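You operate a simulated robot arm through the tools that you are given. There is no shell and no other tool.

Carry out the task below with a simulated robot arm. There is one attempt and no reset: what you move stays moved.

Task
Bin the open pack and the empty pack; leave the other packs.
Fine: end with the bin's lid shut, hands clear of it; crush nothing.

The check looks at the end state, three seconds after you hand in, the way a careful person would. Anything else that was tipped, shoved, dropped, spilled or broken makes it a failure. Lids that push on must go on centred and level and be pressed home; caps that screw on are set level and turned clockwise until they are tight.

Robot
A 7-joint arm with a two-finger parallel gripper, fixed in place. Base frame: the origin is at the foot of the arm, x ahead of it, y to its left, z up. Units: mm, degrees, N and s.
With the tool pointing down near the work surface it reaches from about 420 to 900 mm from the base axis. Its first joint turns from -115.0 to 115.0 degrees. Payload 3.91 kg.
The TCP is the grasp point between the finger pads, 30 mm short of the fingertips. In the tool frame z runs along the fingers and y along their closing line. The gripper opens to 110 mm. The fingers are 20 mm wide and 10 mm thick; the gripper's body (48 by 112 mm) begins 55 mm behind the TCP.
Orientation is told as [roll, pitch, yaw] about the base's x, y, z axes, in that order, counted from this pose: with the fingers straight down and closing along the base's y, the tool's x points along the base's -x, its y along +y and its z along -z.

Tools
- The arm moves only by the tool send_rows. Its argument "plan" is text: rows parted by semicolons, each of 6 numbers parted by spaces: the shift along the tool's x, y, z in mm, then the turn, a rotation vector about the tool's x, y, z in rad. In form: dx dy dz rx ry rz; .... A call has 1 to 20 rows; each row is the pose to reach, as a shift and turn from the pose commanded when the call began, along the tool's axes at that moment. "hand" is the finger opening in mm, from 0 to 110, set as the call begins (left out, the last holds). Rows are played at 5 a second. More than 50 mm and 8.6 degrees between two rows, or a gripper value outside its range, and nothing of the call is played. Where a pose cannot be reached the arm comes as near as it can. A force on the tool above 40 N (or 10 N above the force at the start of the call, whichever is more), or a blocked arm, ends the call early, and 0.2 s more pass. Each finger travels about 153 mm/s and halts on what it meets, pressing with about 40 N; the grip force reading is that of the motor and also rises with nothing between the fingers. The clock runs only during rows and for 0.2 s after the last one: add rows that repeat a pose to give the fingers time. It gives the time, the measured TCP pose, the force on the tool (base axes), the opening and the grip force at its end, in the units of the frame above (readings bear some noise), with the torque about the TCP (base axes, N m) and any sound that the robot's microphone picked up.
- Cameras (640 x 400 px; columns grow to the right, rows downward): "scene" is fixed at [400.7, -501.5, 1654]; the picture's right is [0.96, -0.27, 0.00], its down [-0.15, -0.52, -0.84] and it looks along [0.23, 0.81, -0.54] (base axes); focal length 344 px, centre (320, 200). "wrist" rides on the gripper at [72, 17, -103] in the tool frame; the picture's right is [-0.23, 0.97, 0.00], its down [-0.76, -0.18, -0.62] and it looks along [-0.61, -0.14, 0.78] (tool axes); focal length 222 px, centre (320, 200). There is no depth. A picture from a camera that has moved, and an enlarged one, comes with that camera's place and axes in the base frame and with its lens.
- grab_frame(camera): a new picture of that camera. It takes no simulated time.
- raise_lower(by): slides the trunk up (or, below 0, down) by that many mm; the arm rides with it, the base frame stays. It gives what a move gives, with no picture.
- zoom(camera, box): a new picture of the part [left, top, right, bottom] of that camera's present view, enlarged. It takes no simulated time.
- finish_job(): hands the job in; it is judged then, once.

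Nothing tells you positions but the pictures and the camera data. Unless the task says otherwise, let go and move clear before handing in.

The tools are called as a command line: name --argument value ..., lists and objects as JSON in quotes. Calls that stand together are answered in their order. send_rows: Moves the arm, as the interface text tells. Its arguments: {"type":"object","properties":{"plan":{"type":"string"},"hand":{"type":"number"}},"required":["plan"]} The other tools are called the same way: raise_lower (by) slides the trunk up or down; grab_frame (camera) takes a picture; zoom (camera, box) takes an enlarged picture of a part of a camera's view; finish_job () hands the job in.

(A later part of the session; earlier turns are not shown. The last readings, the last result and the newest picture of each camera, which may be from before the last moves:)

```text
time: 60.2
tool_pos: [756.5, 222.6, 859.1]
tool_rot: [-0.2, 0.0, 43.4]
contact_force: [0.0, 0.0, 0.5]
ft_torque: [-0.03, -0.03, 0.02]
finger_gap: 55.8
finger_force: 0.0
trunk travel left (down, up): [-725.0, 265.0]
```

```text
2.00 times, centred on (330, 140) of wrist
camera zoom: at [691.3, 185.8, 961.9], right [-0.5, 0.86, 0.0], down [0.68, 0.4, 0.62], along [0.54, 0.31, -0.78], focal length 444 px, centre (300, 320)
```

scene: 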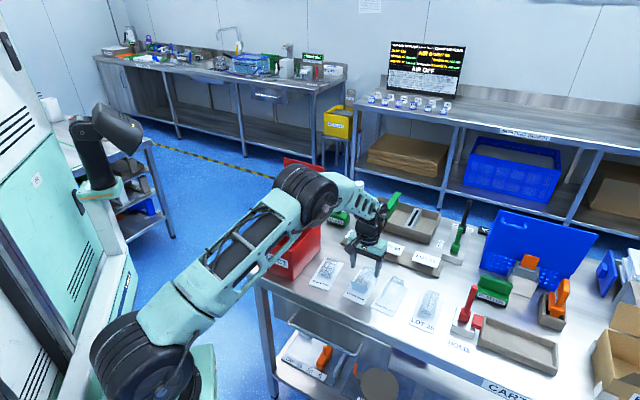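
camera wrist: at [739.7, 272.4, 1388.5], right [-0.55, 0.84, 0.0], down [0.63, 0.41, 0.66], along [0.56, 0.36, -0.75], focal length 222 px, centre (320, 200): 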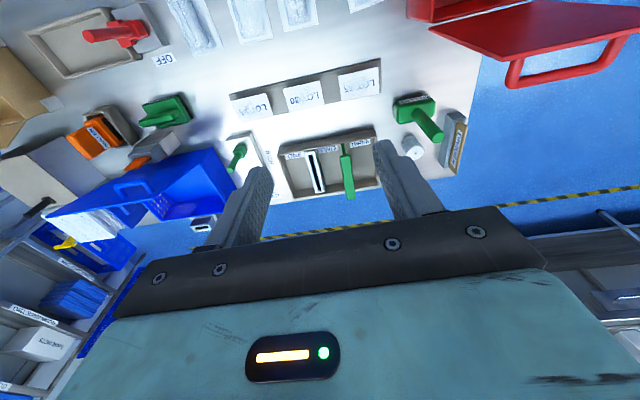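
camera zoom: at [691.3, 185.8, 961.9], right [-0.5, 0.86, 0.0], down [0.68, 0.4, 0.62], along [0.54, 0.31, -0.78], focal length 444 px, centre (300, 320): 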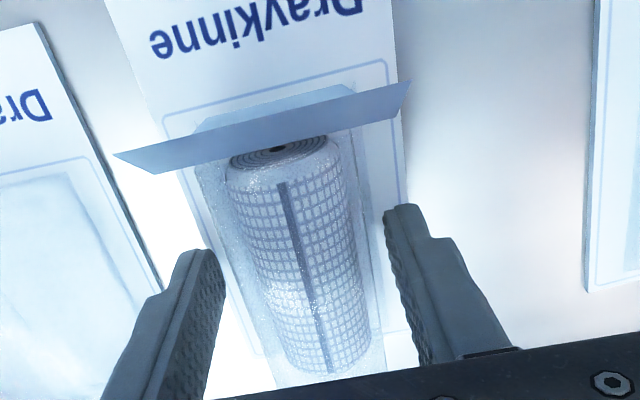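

send_rows --plan "0 0 0 0 0 0; 0 0 0 0 0 0" --hand 46

zoom --camera "wrist" --box '[220, 40, 440, 240]'

```text
time: 60.8
tool_pos: [755.3, 223.7, 859.4]
tool_rot: [0.0, 0.0, 43.5]
contact_force: [0.0, -0.7, -0.5]
ft_torque: [0.02, 0.01, 0.03]
finger_gap: 46.3
finger_force: 0.1
trunk travel left (down, up): [-725.0, 265.0]
```

```text
2.00 times, centred on (330, 140) of wrist
camera zoom: at [691.2, 185.9, 961.9], right [-0.5, 0.86, 0.0], down [0.68, 0.4, 0.62], along [0.54, 0.31, -0.78], focal length 444 px, centre (300, 320)
```

zoom: 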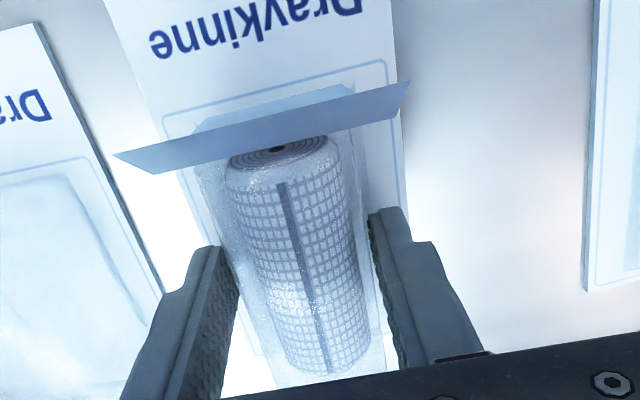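

send_rows --plan "0 0 0 0 0 0; 0 0 0 0 0 0" --hand 42

send_rows --plan "0 0 0 0 0 0; 0 0 0 0 0 0" --hand 40

zoom --camera "wrist" --box '[220, 40, 440, 240]'

```text
time: 61.4
tool_pos: [755.0, 222.9, 857.2]
tool_rot: [0.0, 0.0, 43.3]
contact_force: [-0.8, 0.8, -0.1]
ft_torque: [-0.02, 0.0, -0.01]
finger_gap: 42.1
finger_force: 0.0
trunk travel left (down, up): [-725.0, 265.0]
```

```text
time: 62.0
tool_pos: [754.9, 222.6, 859.4]
tool_rot: [-0.1, 0.1, 43.4]
contact_force: [-0.2, 0.5, 0.0]
ft_torque: [0.0, 0.02, 0.03]
finger_gap: 39.8
finger_force: 0.1
trunk travel left (down, up): [-725.0, 265.0]
```

```text
2.00 times, centred on (330, 140) of wrist
camera zoom: at [691.3, 185.9, 961.9], right [-0.5, 0.86, 0.0], down [0.68, 0.4, 0.62], along [0.54, 0.31, -0.78], focal length 444 px, centre (300, 320)
```

zoom: 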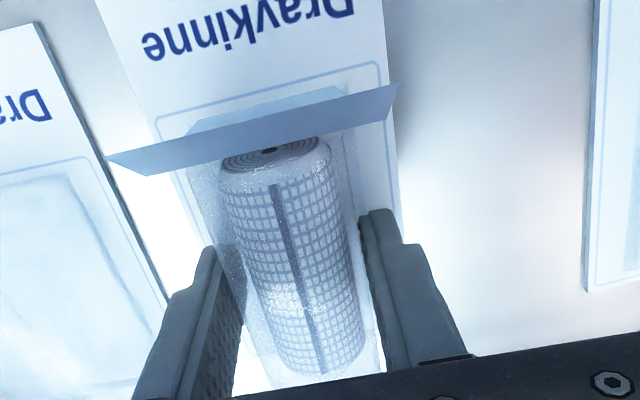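

The right finger has gently nudged the pack into centre. I'll keep closing in small steps until both sides meet.

send_rows --plan "0 0 0 0 0 0; 0 0 0 0 0 0" --hand 38

send_rows --plan "0 0 0 0 0 0; 0 0 0 0 0 0" --hand 36

zoom --camera "wrist" --box '[220, 40, 440, 240]'

```text
time: 62.6
tool_pos: [754.8, 223.4, 858.4]
tool_rot: [-0.1, 0.0, 43.4]
contact_force: [0.8, -0.6, -0.1]
ft_torque: [0.02, 0.07, 0.02]
finger_gap: 38.8
finger_force: 39.6
trunk travel left (down, up): [-725.0, 265.0]
```

```text
time: 63.2
tool_pos: [755.8, 223.4, 859.5]
tool_rot: [-0.1, 0.1, 43.4]
contact_force: [-0.8, 0.6, 0.6]
ft_torque: [0.01, 0.0, 0.05]
finger_gap: 38.8
finger_force: 40.1
trunk travel left (down, up): [-725.0, 265.0]
```

```text
2.00 times, centred on (330, 140) of wrist
camera zoom: at [691.3, 185.9, 961.9], right [-0.5, 0.86, 0.0], down [0.68, 0.4, 0.62], along [0.54, 0.31, -0.78], focal length 444 px, centre (300, 320)
```

zoom: 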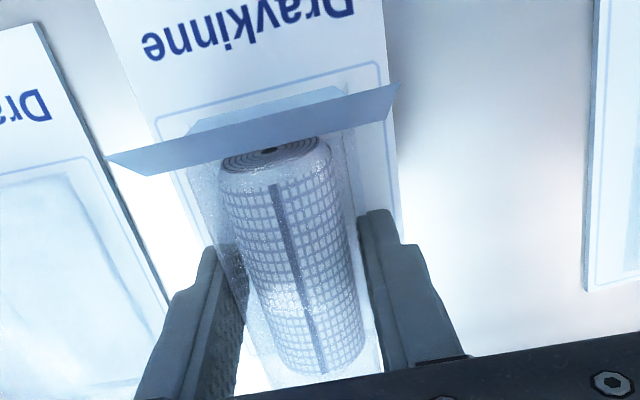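

Firm grip on the open pack at 38.8 mm wide. I'll lift it straight up and check it stays level.

send_rows --plan "0 0 -6 0 0 0; 0 0 -15 0 0 0; 0 0 -30 0 0 0; 0 0 -50 0 0 0; 0 0 -75 0 0 0; 0 0 -100 0 0 0; 0 0 -100 0 0 0"

zoom --camera "scene" --box '[300, 180, 440, 300]'

zoom --camera "wrist" --box '[200, 0, 440, 240]'

```text
time: 64.8
tool_pos: [754.0, 223.0, 959.4]
tool_rot: [0.0, 0.1, 43.4]
contact_force: [0.5, 0.0, -1.2]
ft_torque: [0.0, -0.04, 0.02]
finger_gap: 38.9
finger_force: 39.7
trunk travel left (down, up): [-725.0, 265.0]
```

```text
3.33 times, centred on (370, 240) of scene
camera zoom: at [400.7, -501.5, 1654.0], right [0.96, -0.27, 0.0], down [-0.15, -0.52, -0.84], along [0.23, 0.81, -0.54], focal length 1147 px, centre (153, 67)
```

zoom: 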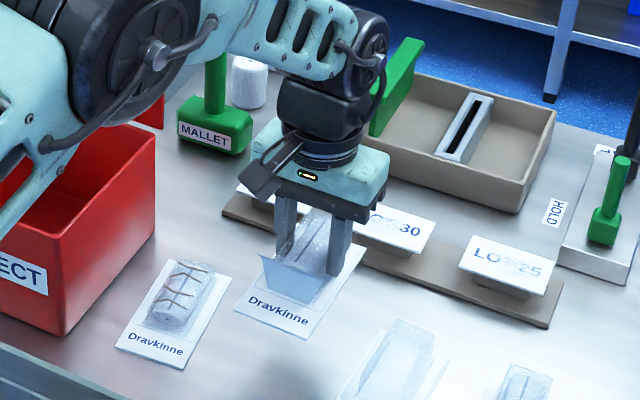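

```text
1.67 times, centred on (320, 120) of wrist
camera zoom: at [689.7, 185.6, 1062.2], right [-0.5, 0.86, 0.0], down [0.68, 0.4, 0.62], along [0.54, 0.31, -0.78], focal length 370 px, centre (320, 333)
```

zoom: 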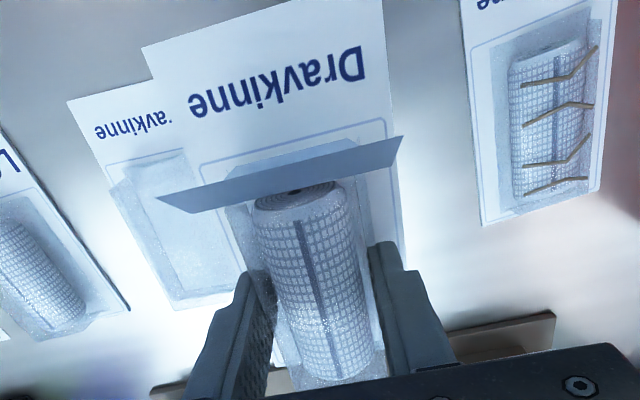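

The pack is level and secure, neighbours untouched. Now I'll raise it above the rim and carry it over the bin, aligned with the bin.

send_rows --plan "0 0 -35 0 0 0; 0 0 -70 0 0 0; 0 0 -101 0 0 0; 0.4 28 -101 0 0 -0.004; 0.9 56 -101 0 0 -0.008; 1.3 84 -101 0 0 -0.012; 1.8 112 -101 0 0 -0.016; 2.2 140 -101 0 0 -0.02; 2.6 168 -101 0 0 -0.024; 3 196 -101 0 0 -0.028; 3.4 224 -101 0 0 -0.028; 3.7 250 -101 0 0 -0.028; 4 276 -101 0 0 -0.028; 4 276 -101 0 0 -0.028"

grab_frame --camera "scene"

zoom --camera "scene" --box '[230, 130, 390, 300]'

grab_frame --camera "wrist"

```text
time: 67.8
tool_pos: [562.7, 422.3, 1060.0]
tool_rot: [-0.1, 0.1, 44.9]
contact_force: [-0.2, -0.8, -0.3]
ft_torque: [0.02, -0.03, 0.01]
finger_gap: 39.1
finger_force: 39.6
trunk travel left (down, up): [-725.0, 265.0]
```

```text
taken
```

scene: 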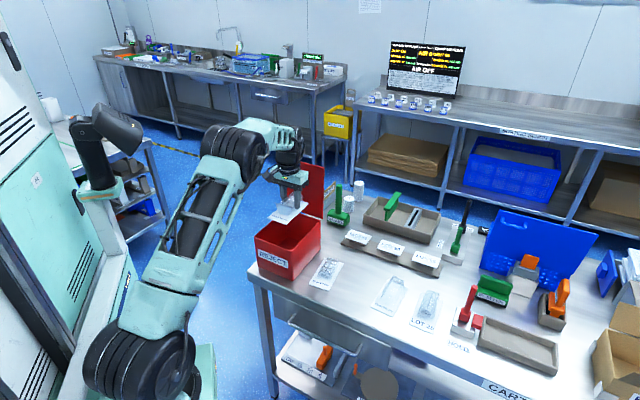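

```text
2.35 times, centred on (310, 215) of scene
camera zoom: at [400.7, -501.5, 1654.0], right [0.96, -0.27, 0.0], down [-0.15, -0.52, -0.84], along [0.23, 0.81, -0.54], focal length 810 px, centre (344, 165)
```

zoom: 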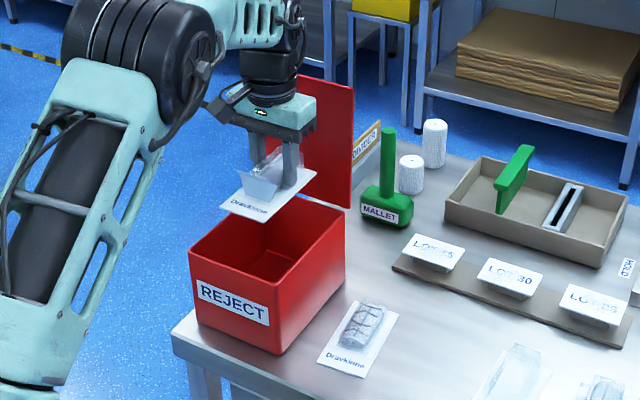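

```text
taken
camera wrist: at [500.2, 382.8, 1162.6], right [-0.53, 0.85, 0.0], down [0.66, 0.41, 0.62], along [0.53, 0.33, -0.78], focal length 222 px, centre (320, 200)
```

wrist: 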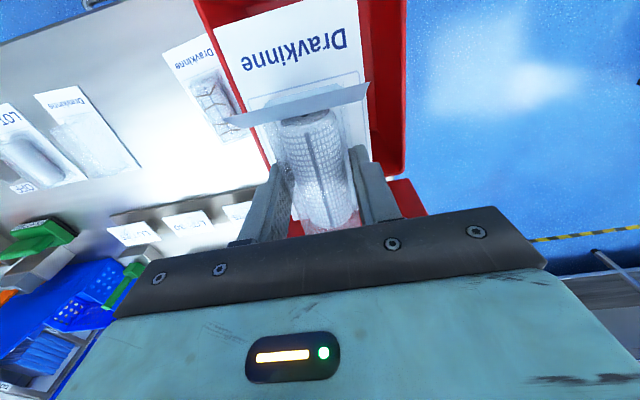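

The pack is level over the opening with margin on every side, slightly toward the back. I'll shift 5 mm forward and lower it into the bin.

send_rows --plan "5 0 0 0 0 0; 5 0 25 0 0 0; 5 0 50 0 0 0; 5 0 75 0 0 0; 5 0 100 0 0 0; 5 0 120 0 0 0; 5 0 120 0 0 0"

zoom --camera "scene" --box '[230, 130, 390, 300]'

grab_frame --camera "wrist"

```text
time: 69.4
tool_pos: [559.2, 417.0, 939.8]
tool_rot: [-0.1, -0.1, 45.0]
contact_force: [0.8, 0.5, 0.0]
ft_torque: [0.02, 0.03, 0.02]
finger_gap: 38.8
finger_force: 39.5
trunk travel left (down, up): [-725.0, 265.0]
```

```text
2.35 times, centred on (310, 215) of scene
camera zoom: at [400.7, -501.5, 1654.0], right [0.96, -0.27, 0.0], down [-0.15, -0.52, -0.84], along [0.23, 0.81, -0.54], focal length 810 px, centre (344, 165)
```

zoom: 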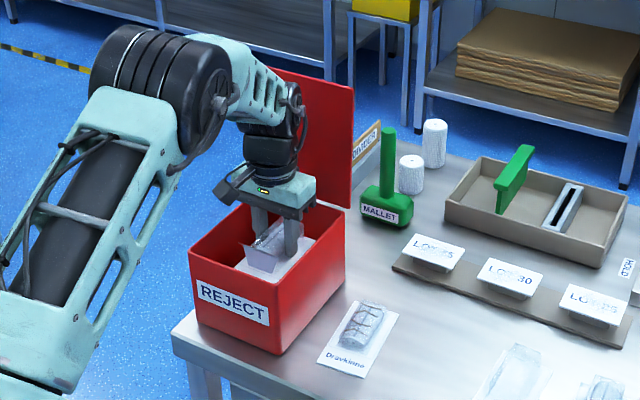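

```text
taken
camera wrist: at [496.1, 378.7, 1043.5], right [-0.53, 0.85, 0.0], down [0.66, 0.41, 0.62], along [0.53, 0.33, -0.78], focal length 222 px, centre (320, 200)
```

wrist: 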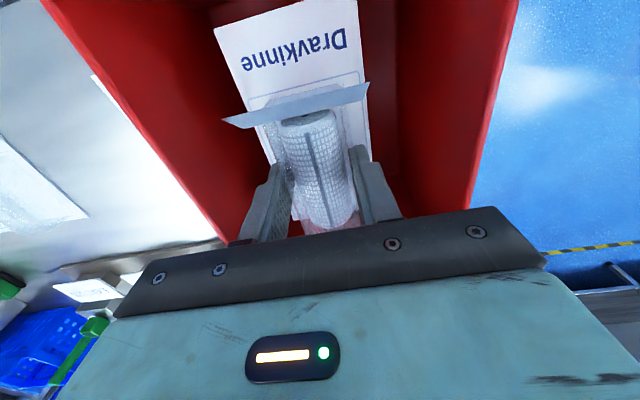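

Well centred inside the bin. I'll lower further so the pack is just above the bin floor.

send_rows --plan "0 0 15 0 0 0; 0 0 30 0 0 0; 0 0 45 0 0 0; 0 0 55 0 0 0; 0 0 64 0 0 0; 0 0 64 0 0 0"

zoom --camera "scene" --box '[230, 130, 390, 300]'

```text
time: 70.8
tool_pos: [560.1, 415.2, 876.2]
tool_rot: [-0.1, 0.1, 45.1]
contact_force: [-0.1, -0.6, 1.1]
ft_torque: [-0.02, -0.02, -0.01]
finger_gap: 38.8
finger_force: 40.2
trunk travel left (down, up): [-725.0, 265.0]
```

```text
2.35 times, centred on (310, 215) of scene
camera zoom: at [400.7, -501.5, 1654.0], right [0.96, -0.27, 0.0], down [-0.15, -0.52, -0.84], along [0.23, 0.81, -0.54], focal length 810 px, centre (344, 165)
```

zoom: 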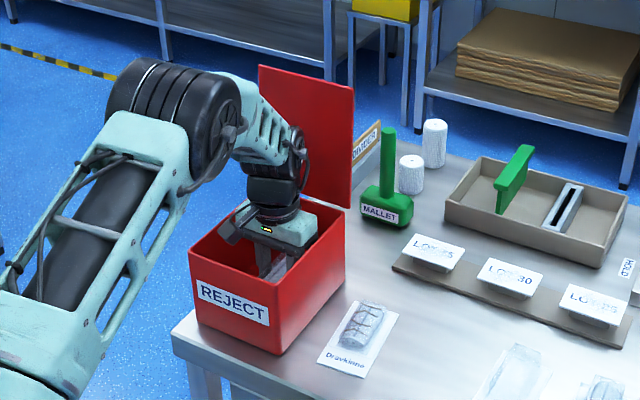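

send_rows --plan "0 0 3 0 0 0; 0 0 6 0 0 0; 0 0 6 0 0 0"

send_rows --plan "0 0 0 0 0 0; 0 0 0 0 0 0; 0 0 0 0 0 0" --hand 60

grab_frame --camera "wrist"

```text
time: 71.6
tool_pos: [559.6, 416.5, 869.8]
tool_rot: [-0.2, -0.2, 45.0]
contact_force: [-0.8, 0.0, -0.8]
ft_torque: [-0.02, 0.0, -0.02]
finger_gap: 38.5
finger_force: 40.1
trunk travel left (down, up): [-725.0, 265.0]
```

```text
time: 72.4
tool_pos: [559.6, 416.7, 870.1]
tool_rot: [-0.2, -0.1, 45.0]
contact_force: [0.5, 0.8, 0.3]
ft_torque: [0.02, 0.03, 0.01]
finger_gap: 60.1
finger_force: 0.1
trunk travel left (down, up): [-725.0, 265.0]
```

```text
taken
camera wrist: at [496.7, 377.6, 973.5], right [-0.53, 0.85, 0.0], down [0.66, 0.41, 0.62], along [0.53, 0.33, -0.78], focal length 222 px, centre (320, 200)
```

wrist: 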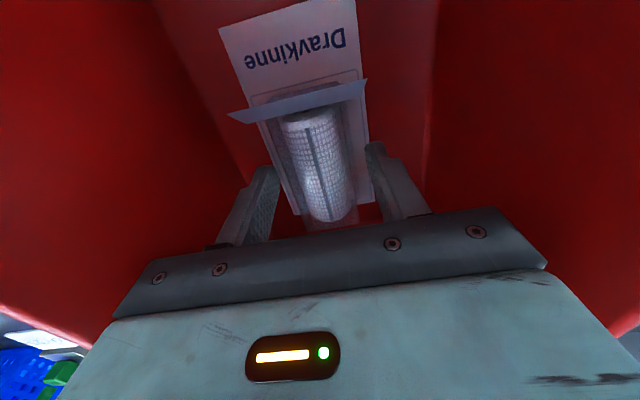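

The open pack lies flat on the bin floor. I'll lift straight out and go to the empty pack.

send_rows --plan "0 0 -15 0 0 0; 0 0 -40 0 0 0; 0 0 -70 0 0 0; 0 0 -105 0 0 0; 0 0 -140 0 0 0; 0 0 -175 0 0 0; 0 0 -210 0 0 0; 0 0 -210 0 0 0"

zoom --camera "scene" --box '[230, 130, 390, 300]'

grab_frame --camera "wrist"

```text
time: 74.2
tool_pos: [560.9, 417.6, 1079.4]
tool_rot: [0.1, 0.1, 45.0]
contact_force: [-0.7, -0.4, 0.2]
ft_torque: [-0.02, 0.01, 0.01]
finger_gap: 60.1
finger_force: 0.2
trunk travel left (down, up): [-725.0, 265.0]
```

```text
2.35 times, centred on (310, 215) of scene
camera zoom: at [400.7, -501.5, 1654.0], right [0.96, -0.27, 0.0], down [-0.15, -0.52, -0.84], along [0.23, 0.81, -0.54], focal length 810 px, centre (344, 165)
```

zoom: 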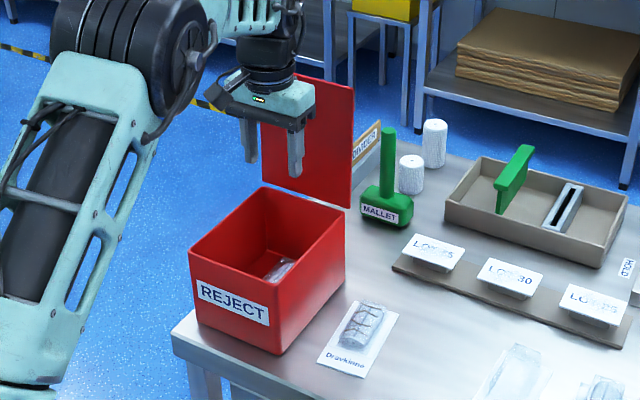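

```text
taken
camera wrist: at [497.8, 379.0, 1183.4], right [-0.53, 0.85, 0.0], down [0.66, 0.41, 0.62], along [0.53, 0.33, -0.78], focal length 222 px, centre (320, 200)
```

wrist: 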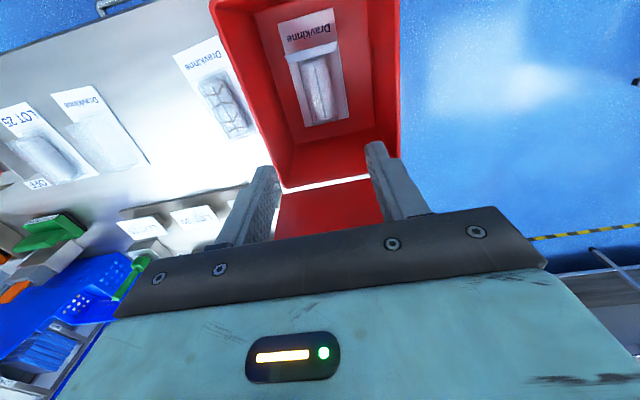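

Next the empty pack: centre about (811, 150), axis near 41°. I'll go above it and take a closer look.

send_rows --plan "0.7 -36 0 0 0 0.007; 1.5 -73 0 0 0 0.014; 2.2 -110 0 0 0 0.021; 3 -147 0 0 0 0.028; 3.7 -183 0 0 0 0.035; 4.4 -220 15 0 0 0.042; 5.2 -257 35 0 0 0.049; 5.9 -293 55 0 0 0.056; 6.7 -330 78 0 0 0.063; 7.4 -366.6 99 0 0 0.07; 7.4 -366.6 99 0 0 0.07" --hand 70

grab_frame --camera "scene"

zoom --camera "wrist" --box '[220, 0, 440, 200]'

```text
time: 76.6
tool_pos: [813.3, 153.3, 981.1]
tool_rot: [-0.1, -0.1, 41.0]
contact_force: [-0.2, -0.4, 0.0]
ft_torque: [0.02, 0.01, -0.01]
finger_gap: 70.0
finger_force: 0.2
trunk travel left (down, up): [-725.0, 265.0]
```

```text
taken
```

scene: 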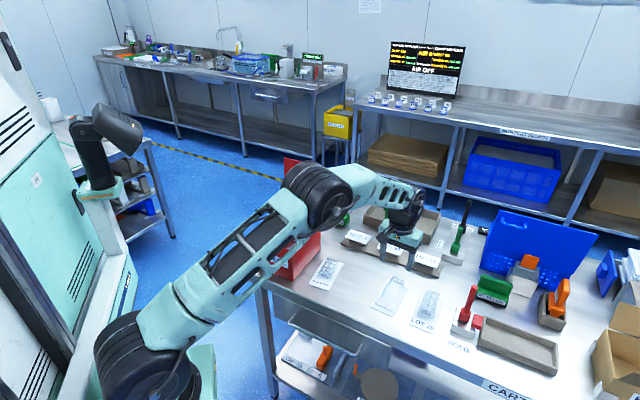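

```text
2.00 times, centred on (330, 100) of wrist
camera zoom: at [746.8, 119.1, 1085.2], right [-0.47, 0.88, 0.0], down [0.69, 0.37, 0.62], along [0.55, 0.29, -0.78], focal length 444 px, centre (300, 400)
```

zoom: 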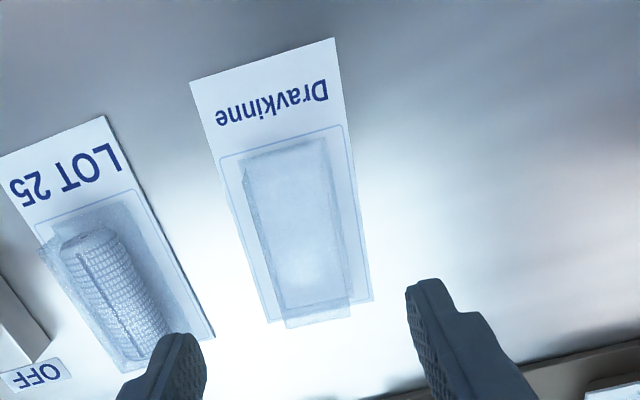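

The empty pack is confirmed: centre (813, 151), axis 41.5°, blister centred and about 38 mm wide, with ~30 mm to its neighbour. I'll align and descend in stages.

send_rows --plan "-3 -0.8 20 0 0 -0.009; -6.3 -1.5 40 0 0 -0.009; -6.3 -1.5 60 0 0 -0.009; -6.3 -1.5 80 0 0 -0.009; -6.3 -1.5 80 0 0 -0.009" --hand 64

grab_frame --camera "scene"

zoom --camera "wrist" --box '[220, 40, 440, 240]'

```text
time: 77.8
tool_pos: [818.1, 156.3, 900.9]
tool_rot: [0.0, -0.1, 41.6]
contact_force: [-0.1, 0.3, -0.2]
ft_torque: [-0.01, 0.01, -0.01]
finger_gap: 64.1
finger_force: 0.0
trunk travel left (down, up): [-725.0, 265.0]
```

```text
taken
```

scene: 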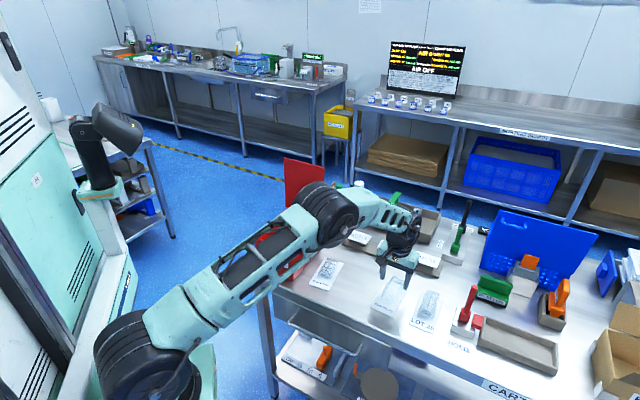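

```text
2.00 times, centred on (330, 140) of wrist
camera zoom: at [753.4, 121.1, 1003.9], right [-0.48, 0.88, 0.0], down [0.69, 0.37, 0.62], along [0.55, 0.3, -0.78], focal length 444 px, centre (300, 320)
```

zoom: 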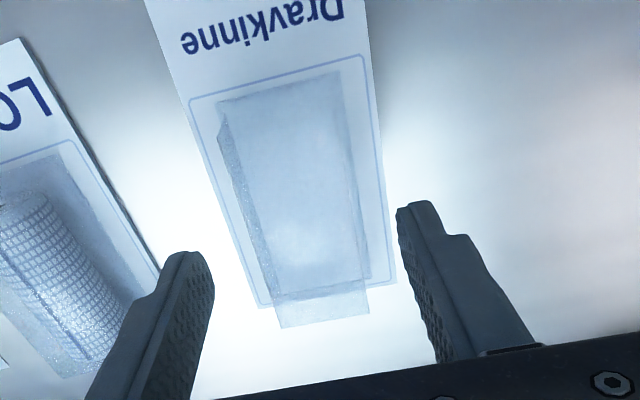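

send_rows --plan "0 0 11 0 0 0; 0 0 22 0 0 0; 0 0 34 0 0 0; 0 0 34 0 0 0"

zoom --camera "wrist" --box '[220, 40, 440, 240]'

zoom --camera "scene" --box '[340, 220, 460, 330]'

```text
time: 78.8
tool_pos: [819.3, 155.9, 865.0]
tool_rot: [0.0, 0.0, 41.5]
contact_force: [-0.1, 0.2, -0.4]
ft_torque: [0.01, 0.01, -0.01]
finger_gap: 64.0
finger_force: 0.1
trunk travel left (down, up): [-725.0, 265.0]
```

```text
2.00 times, centred on (330, 140) of wrist
camera zoom: at [753.7, 121.4, 968.8], right [-0.48, 0.88, 0.0], down [0.69, 0.37, 0.62], along [0.55, 0.3, -0.78], focal length 444 px, centre (300, 320)
```

zoom: 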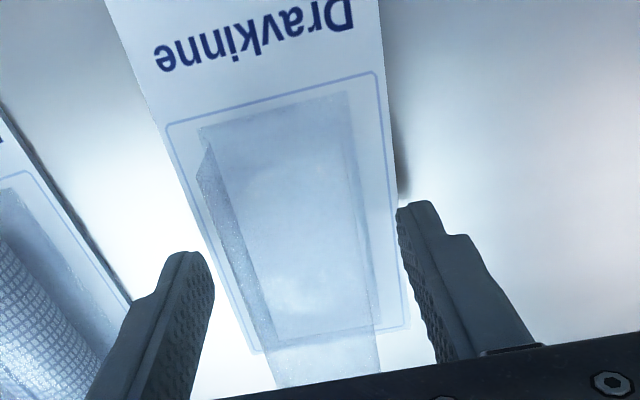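

```text
3.64 times, centred on (400, 275) of scene
camera zoom: at [400.7, -501.5, 1654.0], right [0.96, -0.27, 0.0], down [-0.15, -0.52, -0.84], along [0.23, 0.81, -0.54], focal length 1252 px, centre (29, -73)
```

zoom: 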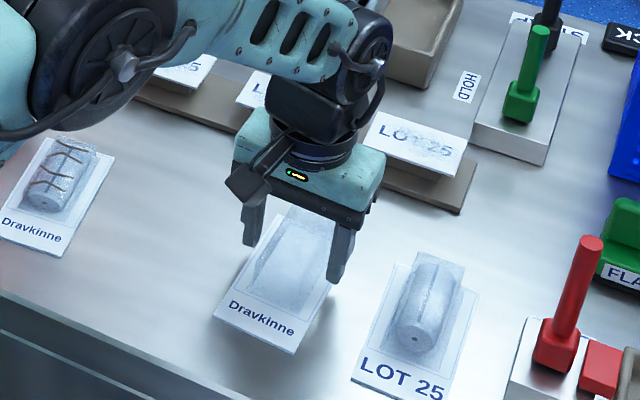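

send_rows --plan "0 0 3 0 0 0; 0 0 6 0 0 0; 0 0 6 0 0 0" --hand 50

zoom --camera "wrist" --box '[220, 40, 440, 240]'

zoom --camera "scene" --box '[340, 220, 460, 330]'

```text
time: 79.6
tool_pos: [818.7, 156.2, 860.3]
tool_rot: [-0.1, 0.2, 41.5]
contact_force: [0.5, 0.4, -0.2]
ft_torque: [0.02, 0.0, 0.01]
finger_gap: 50.4
finger_force: 0.0
trunk travel left (down, up): [-725.0, 265.0]
```

```text
2.00 times, centred on (330, 140) of wrist
camera zoom: at [753.3, 120.7, 963.3], right [-0.48, 0.88, 0.0], down [0.69, 0.37, 0.62], along [0.55, 0.3, -0.78], focal length 444 px, centre (300, 320)
```

zoom: 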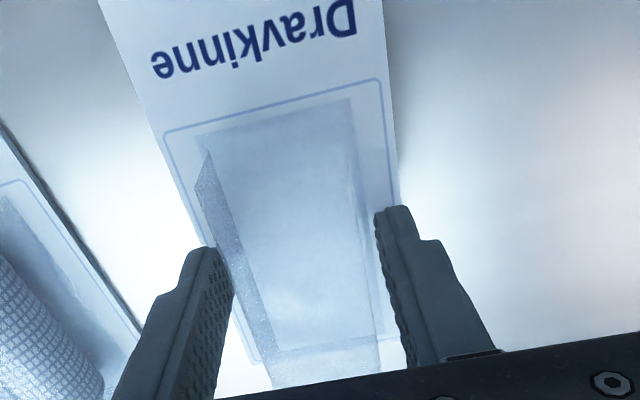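

```text
3.64 times, centred on (400, 275) of scene
camera zoom: at [400.7, -501.5, 1654.0], right [0.96, -0.27, 0.0], down [-0.15, -0.52, -0.84], along [0.23, 0.81, -0.54], focal length 1252 px, centre (29, -73)
```

zoom: 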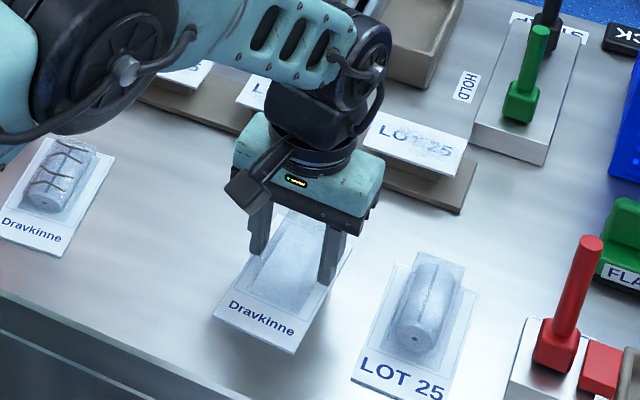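

send_rows --plan "0 0 0 0 0 0; 0 0 0 0 0 0" --hand 42

send_rows --plan "0 0 0 0 0 0; 0 0 0 0 0 0" --hand 39.5

send_rows --plan "0 0 0 0 0 0; 0 0 0 0 0 0" --hand 38.5

zoom --camera "wrist" --box '[220, 40, 440, 240]'

```text
time: 80.2
tool_pos: [818.6, 156.0, 860.2]
tool_rot: [-0.1, 0.0, 41.4]
contact_force: [-0.2, 0.2, 0.5]
ft_torque: [0.0, -0.02, 0.01]
finger_gap: 42.0
finger_force: 0.0
trunk travel left (down, up): [-725.0, 265.0]
```

```text
time: 80.8
tool_pos: [817.7, 155.2, 860.1]
tool_rot: [-0.2, 0.1, 41.6]
contact_force: [-0.2, -0.4, -0.1]
ft_torque: [0.03, 0.02, -0.01]
finger_gap: 39.9
finger_force: 0.0
trunk travel left (down, up): [-725.0, 265.0]
```

```text
time: 81.4
tool_pos: [818.2, 155.2, 859.9]
tool_rot: [-0.2, -0.1, 41.5]
contact_force: [-0.1, 0.3, 0.1]
ft_torque: [0.0, -0.05, -0.02]
finger_gap: 39.2
finger_force: 0.8
trunk travel left (down, up): [-725.0, 265.0]
```

```text
2.00 times, centred on (330, 140) of wrist
camera zoom: at [753.3, 120.7, 963.4], right [-0.48, 0.88, 0.0], down [0.69, 0.37, 0.62], along [0.55, 0.3, -0.78], focal length 444 px, centre (300, 320)
```

zoom: 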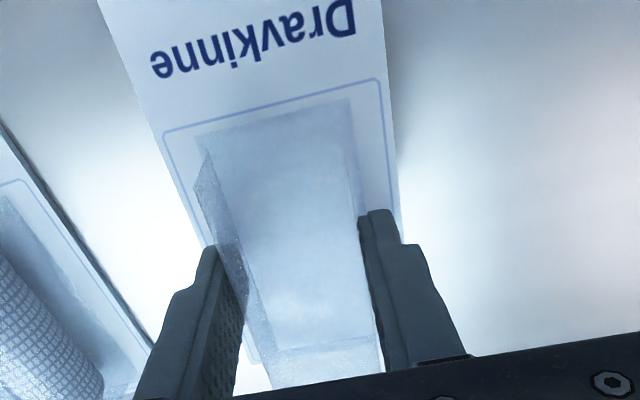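

send_rows --plan "0 0 0 0 0 0; 0 0 0 0 0 0; 0 0 0 0 0 0" --hand 38

```text
time: 82.2
tool_pos: [819.0, 155.0, 861.2]
tool_rot: [-0.1, 0.0, 41.4]
contact_force: [-0.5, 0.1, 0.9]
ft_torque: [0.0, 0.02, -0.01]
finger_gap: 39.1
finger_force: 1.0
trunk travel left (down, up): [-725.0, 265.0]
```

send_rows --plan "0 0 0 0 0 0; 0 0 0 0 0 0; 0 0 0 0 0 0"

zoom --camera "wrist" --box '[260, 100, 400, 220]'

```text
time: 83.0
tool_pos: [818.8, 155.5, 860.1]
tool_rot: [-0.1, 0.0, 41.5]
contact_force: [-0.2, -0.9, -0.9]
ft_torque: [-0.04, -0.03, 0.0]
finger_gap: 39.2
finger_force: 1.3
trunk travel left (down, up): [-725.0, 265.0]
```

```text
3.33 times, centred on (330, 160) of wrist
camera zoom: at [753.3, 120.7, 963.4], right [-0.48, 0.88, 0.0], down [0.69, 0.37, 0.62], along [0.55, 0.3, -0.78], focal length 740 px, centre (287, 333)
```

zoom: 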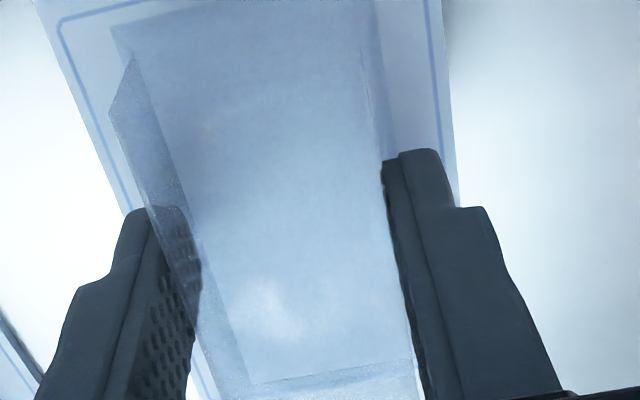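

send_rows --plan "0 0 0 0 0 0; 0 0 0 0 0 0; 0 0 0 0 0 0" --hand 36

```text
time: 83.8
tool_pos: [818.2, 156.0, 860.1]
tool_rot: [0.0, 0.0, 41.5]
contact_force: [-0.5, -0.5, -0.6]
ft_torque: [0.0, 0.0, -0.03]
finger_gap: 37.5
finger_force: 39.5
trunk travel left (down, up): [-725.0, 265.0]
```

Gripped at 37.5 mm. I'll lift it straight up gently and check.

send_rows --plan "0 0 -6 0 0 0; 0 0 -15 0 0 0; 0 0 -30 0 0 0; 0 0 -50 0 0 0; 0 0 -75 0 0 0; 0 0 -100 0 0 0; 0 0 -100 0 0 0"

zoom --camera "scene" --box '[340, 190, 460, 320]'

zoom --camera "wrist" --box '[200, 0, 440, 240]'

```text
time: 85.4
tool_pos: [821.2, 155.9, 961.8]
tool_rot: [0.0, 0.0, 41.4]
contact_force: [-0.6, -0.3, -0.6]
ft_torque: [0.0, 0.01, 0.02]
finger_gap: 37.7
finger_force: 39.7
trunk travel left (down, up): [-725.0, 265.0]
```

```text
3.08 times, centred on (400, 255) of scene
camera zoom: at [400.7, -501.5, 1654.0], right [0.96, -0.27, 0.0], down [-0.15, -0.52, -0.84], along [0.23, 0.81, -0.54], focal length 1059 px, centre (74, 31)
```

zoom: 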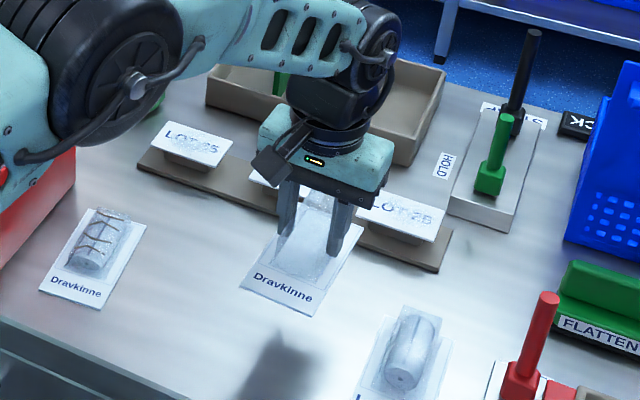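

```text
1.67 times, centred on (320, 120) of wrist
camera zoom: at [754.9, 121.0, 1064.6], right [-0.48, 0.88, 0.0], down [0.69, 0.37, 0.62], along [0.55, 0.3, -0.78], focal length 370 px, centre (320, 333)
```

zoom: 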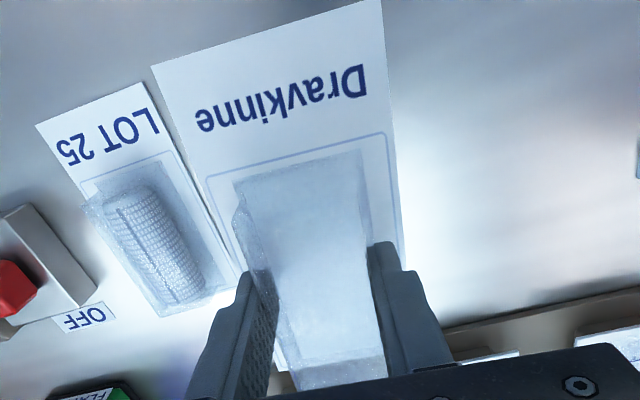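

Level and secure. Carrying the empty pack up and over the bin.

send_rows --plan "0 0 -35 0 0 0; 0 0 -70 0 0 0; 0 0 -99 0 0 0; 2 31 -99 0 0 -0.005; 3.9 62 -99 0 0 -0.01; 5.9 93 -99 0 0 -0.015; 7.8 124 -99 0 0 -0.02; 9.8 155 -99 0 0 -0.025; 11.7 186 -99 0 0 -0.03; 13.7 217 -99 0 0 -0.036; 15.6 248 -99 0 0 -0.042; 17.6 279 -99 0 0 -0.048; 19.6 310 -99 0 0 -0.054; 21.5 340 -99 0 0 -0.06; 23.4 369 -99 0 0 -0.063; 23.4 369 -99 0 0 -0.063"

zoom --camera "scene" --box '[230, 130, 390, 300]'

grab_frame --camera "wrist"

```text
time: 88.8
tool_pos: [556.6, 416.1, 1059.0]
tool_rot: [-0.2, 0.0, 45.1]
contact_force: [0.8, 0.0, 0.2]
ft_torque: [0.02, 0.01, 0.02]
finger_gap: 37.4
finger_force: 39.8
trunk travel left (down, up): [-725.0, 265.0]
```

```text
2.35 times, centred on (310, 215) of scene
camera zoom: at [400.7, -501.5, 1654.0], right [0.96, -0.27, 0.0], down [-0.15, -0.52, -0.84], along [0.23, 0.81, -0.54], focal length 810 px, centre (344, 165)
```

zoom: 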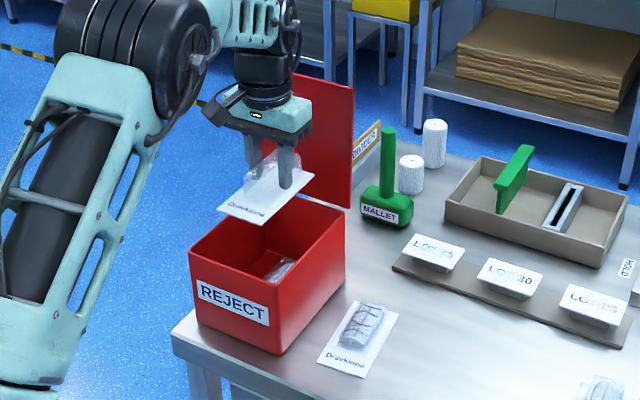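

```text
taken
camera wrist: at [492.7, 376.7, 1162.8], right [-0.53, 0.85, 0.0], down [0.66, 0.42, 0.62], along [0.53, 0.33, -0.78], focal length 222 px, centre (320, 200)
```

wrist: 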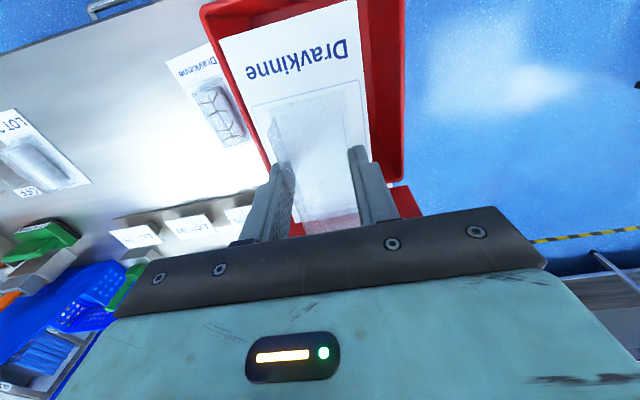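

The empty pack is centred over the bin opening. I'll lower it to just above the first pack.

send_rows --plan "0 0 25 0 0 0; 0 0 50 0 0 0; 0 0 75 0 0 0; 0 0 100 0 0 0; 0 0 120 0 0 0; 0 0 132 0 0 0; 0 0 132 0 0 0"

grab_frame --camera "wrist"

zoom --camera "scene" --box '[230, 130, 390, 300]'

```text
time: 90.4
tool_pos: [557.2, 416.0, 925.5]
tool_rot: [-0.1, 0.0, 45.2]
contact_force: [-0.4, 0.1, -0.5]
ft_torque: [-0.01, 0.01, 0.01]
finger_gap: 37.6
finger_force: 39.6
trunk travel left (down, up): [-725.0, 265.0]
```

```text
taken
camera wrist: at [493.6, 376.4, 1030.2], right [-0.53, 0.85, 0.0], down [0.66, 0.42, 0.62], along [0.53, 0.33, -0.78], focal length 222 px, centre (320, 200)
```

wrist: 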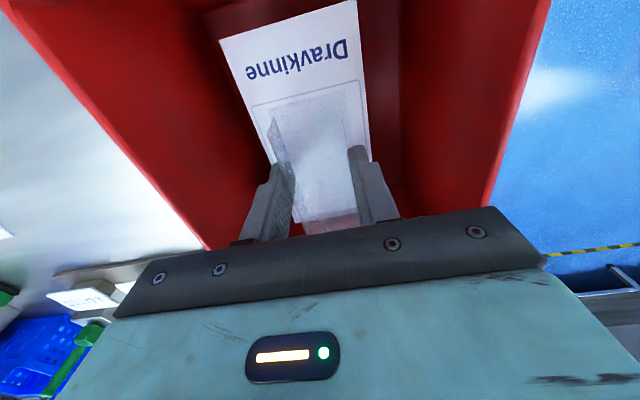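

```text
2.35 times, centred on (310, 215) of scene
camera zoom: at [400.7, -501.5, 1654.0], right [0.96, -0.27, 0.0], down [-0.15, -0.52, -0.84], along [0.23, 0.81, -0.54], focal length 810 px, centre (344, 165)
```

zoom: 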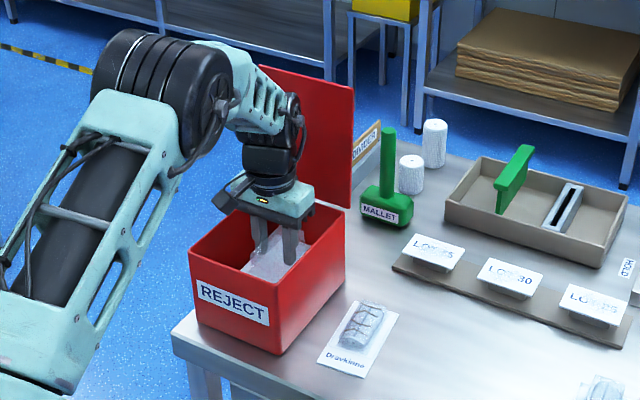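

send_rows --plan "0 0 4 0 0 0; 0 0 8 0 0 0; 0 0 8 0 0 0"

send_rows --plan "0 0 3 0 0 0; 0 0 5 0 0 0; 0 0 5 0 0 0"

```text
time: 91.2
tool_pos: [557.4, 415.0, 919.5]
tool_rot: [-0.1, 0.0, 45.1]
contact_force: [0.5, 0.3, 0.3]
ft_torque: [0.04, -0.04, -0.01]
finger_gap: 37.5
finger_force: 39.8
trunk travel left (down, up): [-725.0, 265.0]
```

```text
time: 92.0
tool_pos: [556.2, 415.5, 914.4]
tool_rot: [0.0, 0.1, 45.1]
contact_force: [-0.5, 0.2, -0.5]
ft_torque: [0.01, 0.0, 0.0]
finger_gap: 37.6
finger_force: 40.2
trunk travel left (down, up): [-725.0, 265.0]
```

send_rows --plan "0 0 2 0 0 0; 0 0 4 0 0 0; 0 0 4 0 0 0"

grab_frame --camera "wrist"

```text
time: 92.8
tool_pos: [556.2, 416.7, 912.2]
tool_rot: [-0.1, 0.0, 45.1]
contact_force: [0.9, 0.9, 0.9]
ft_torque: [0.01, -0.01, 0.02]
finger_gap: 37.6
finger_force: 40.5
trunk travel left (down, up): [-725.0, 265.0]
```

```text
taken
camera wrist: at [494.1, 377.4, 1014.0], right [-0.53, 0.85, 0.0], down [0.66, 0.42, 0.62], along [0.53, 0.33, -0.78], focal length 222 px, centre (320, 200)
```

wrist: 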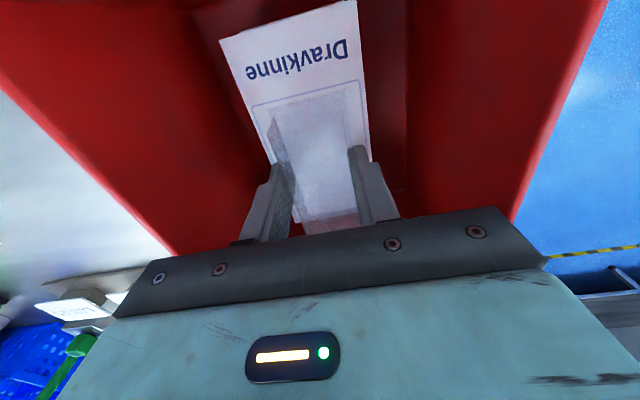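

Still no contact, so the pack must be only slightly above the first one. I'll release it here with a short drop and check how it lies.

send_rows --plan "0 0 0 0 0 0; 0 0 0 0 0 0; 0 0 0 0 0 0; 0 0 0 0 0 0" --hand 60

grab_frame --camera "wrist"

```text
time: 93.8
tool_pos: [556.9, 416.8, 910.2]
tool_rot: [-0.2, 0.0, 45.1]
contact_force: [-0.5, 0.7, 0.2]
ft_torque: [-0.01, -0.02, -0.03]
finger_gap: 60.2
finger_force: 0.1
trunk travel left (down, up): [-725.0, 265.0]
```

```text
taken
camera wrist: at [494.2, 377.4, 1014.1], right [-0.53, 0.85, 0.0], down [0.66, 0.42, 0.62], along [0.53, 0.33, -0.78], focal length 222 px, centre (320, 200)
```

wrist: 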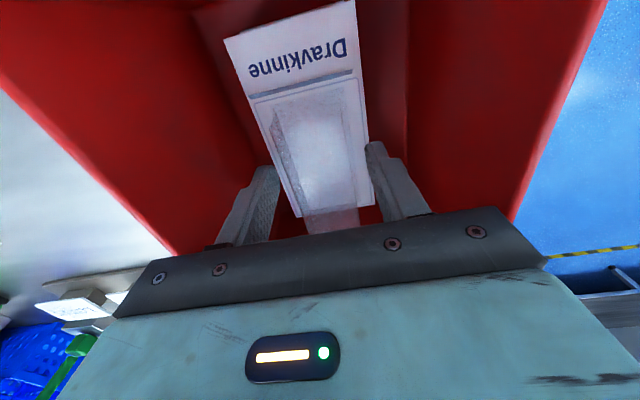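

Released and lying low in the bin. I'll lift straight out and look in.

send_rows --plan "0 0 -15 0 0 0; 0 0 -40 0 0 0; 0 0 -70 0 0 0; 0 0 -105 0 0 0; 0 0 -140 0 0 0; 0 0 -175 0 0 0; 0 0 -175 0 0 0"

zoom --camera "scene" --box '[230, 130, 390, 300]'

grab_frame --camera "wrist"

zoom --camera "wrist" --box '[200, 0, 420, 180]'

```text
time: 95.4
tool_pos: [557.5, 415.9, 1086.2]
tool_rot: [0.0, 0.1, 45.2]
contact_force: [-0.3, -0.8, -0.6]
ft_torque: [0.02, 0.04, 0.02]
finger_gap: 59.6
finger_force: 0.1
trunk travel left (down, up): [-725.0, 265.0]
```

```text
2.35 times, centred on (310, 215) of scene
camera zoom: at [400.7, -501.5, 1654.0], right [0.96, -0.27, 0.0], down [-0.15, -0.52, -0.84], along [0.23, 0.81, -0.54], focal length 810 px, centre (344, 165)
```

zoom: 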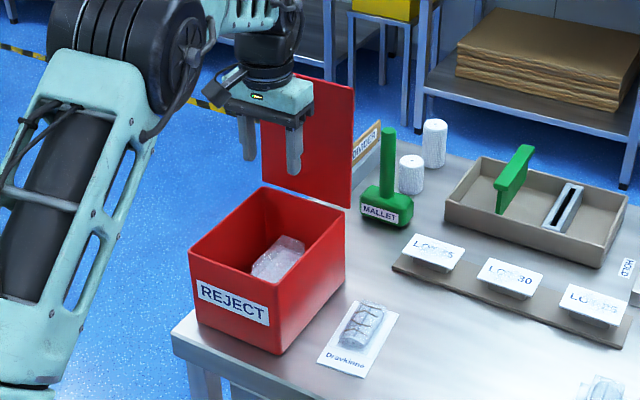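

```text
taken
camera wrist: at [495.4, 376.8, 1189.1], right [-0.53, 0.85, 0.0], down [0.66, 0.42, 0.62], along [0.53, 0.33, -0.78], focal length 222 px, centre (320, 200)
```

wrist: 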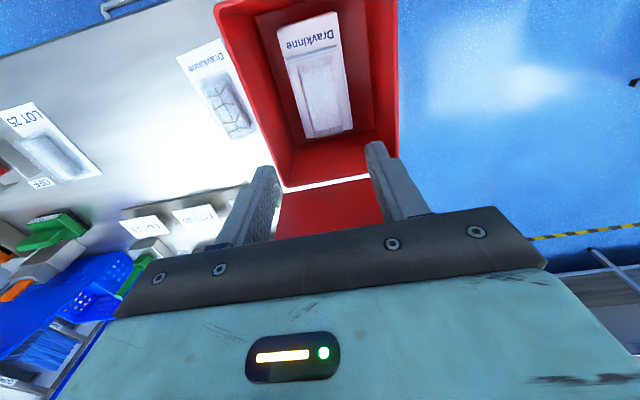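

```text
2.22 times, centred on (310, 90) of wrist
camera zoom: at [495.4, 376.8, 1189.1], right [-0.53, 0.85, 0.0], down [0.66, 0.42, 0.62], along [0.53, 0.33, -0.78], focal length 494 px, centre (342, 444)
```

zoom: 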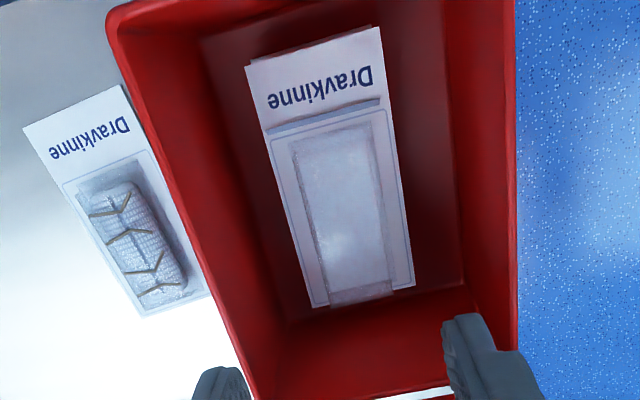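

Both rejected packs lie stacked well below the rim, and the other packs are untouched. To shut the lid gently I'll grip its handle again and run the same arc in reverse, so first I raise the trunk back up.

raise_lower --by 265

grab_frame --camera "scene"

```text
time: 98.1
tool_pos: [558.8, 415.5, 1350.2]
tool_rot: [-0.1, 0.0, 45.0]
contact_force: [0.6, -0.1, -0.5]
ft_torque: [0.0, 0.0, 0.0]
finger_gap: 59.9
finger_force: 0.1
trunk travel left (down, up): [-990.0, 0.0]
```

```text
taken
```

scene: 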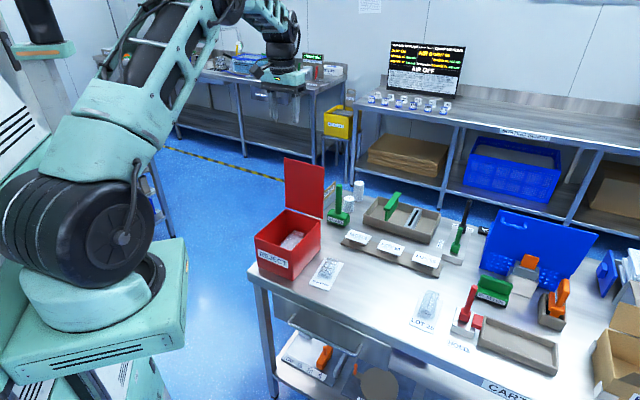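

send_rows --plan "0 -1.5 7 0 0 0.131; 0.5 -3 13 0 0 0.262; 0.7 -4.5 20 0 0 0.393; 1 -6 27 0 0 0.524; 1.2 -7.5 33 0 0 0.655; 1.4 -9 40 0 0 0.786; 1.6 -10.5 47 0 0 0.917; 1.9 -12 53 0 0 1.048; 2.1 -13.5 60 0 0 1.179; 2.3 -15 67 0 0 1.31; 2.5 -17 73 0 0 1.44; 2.8 -18.4 80 0 0 1.571; 2.8 -18.4 80 0 0 1.571" --hand 22

grab_frame --camera "wrist"

zoom --camera "scene" --box '[235, 120, 405, 290]'

```text
time: 100.9
tool_pos: [570.3, 401.6, 1270.2]
tool_rot: [-0.1, -0.1, -45.0]
contact_force: [0.8, -0.2, -0.1]
ft_torque: [-0.01, -0.03, -0.02]
finger_gap: 21.8
finger_force: 0.1
trunk travel left (down, up): [-990.0, 0.0]
```

```text
taken
camera wrist: at [530.5, 465.1, 1372.4], right [0.85, 0.53, 0.0], down [0.41, -0.66, 0.62], along [0.33, -0.53, -0.78], focal length 222 px, centre (320, 200)
```

wrist: 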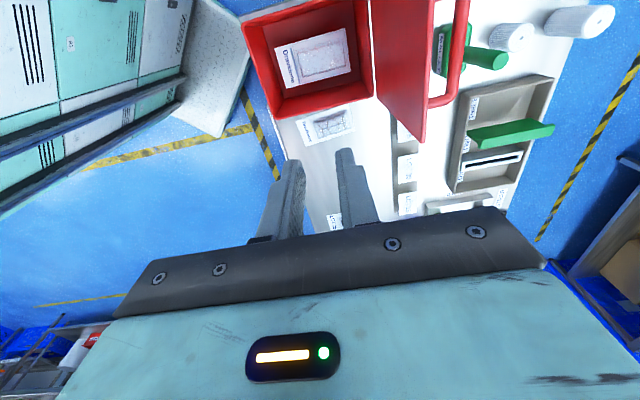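

```text
2.35 times, centred on (320, 205) of scene
camera zoom: at [400.7, -501.5, 1654.0], right [0.96, -0.27, 0.0], down [-0.15, -0.52, -0.84], along [0.23, 0.81, -0.54], focal length 810 px, centre (320, 188)
```

zoom: 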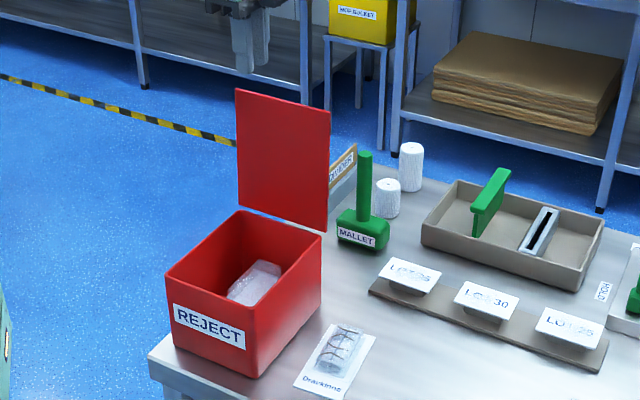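

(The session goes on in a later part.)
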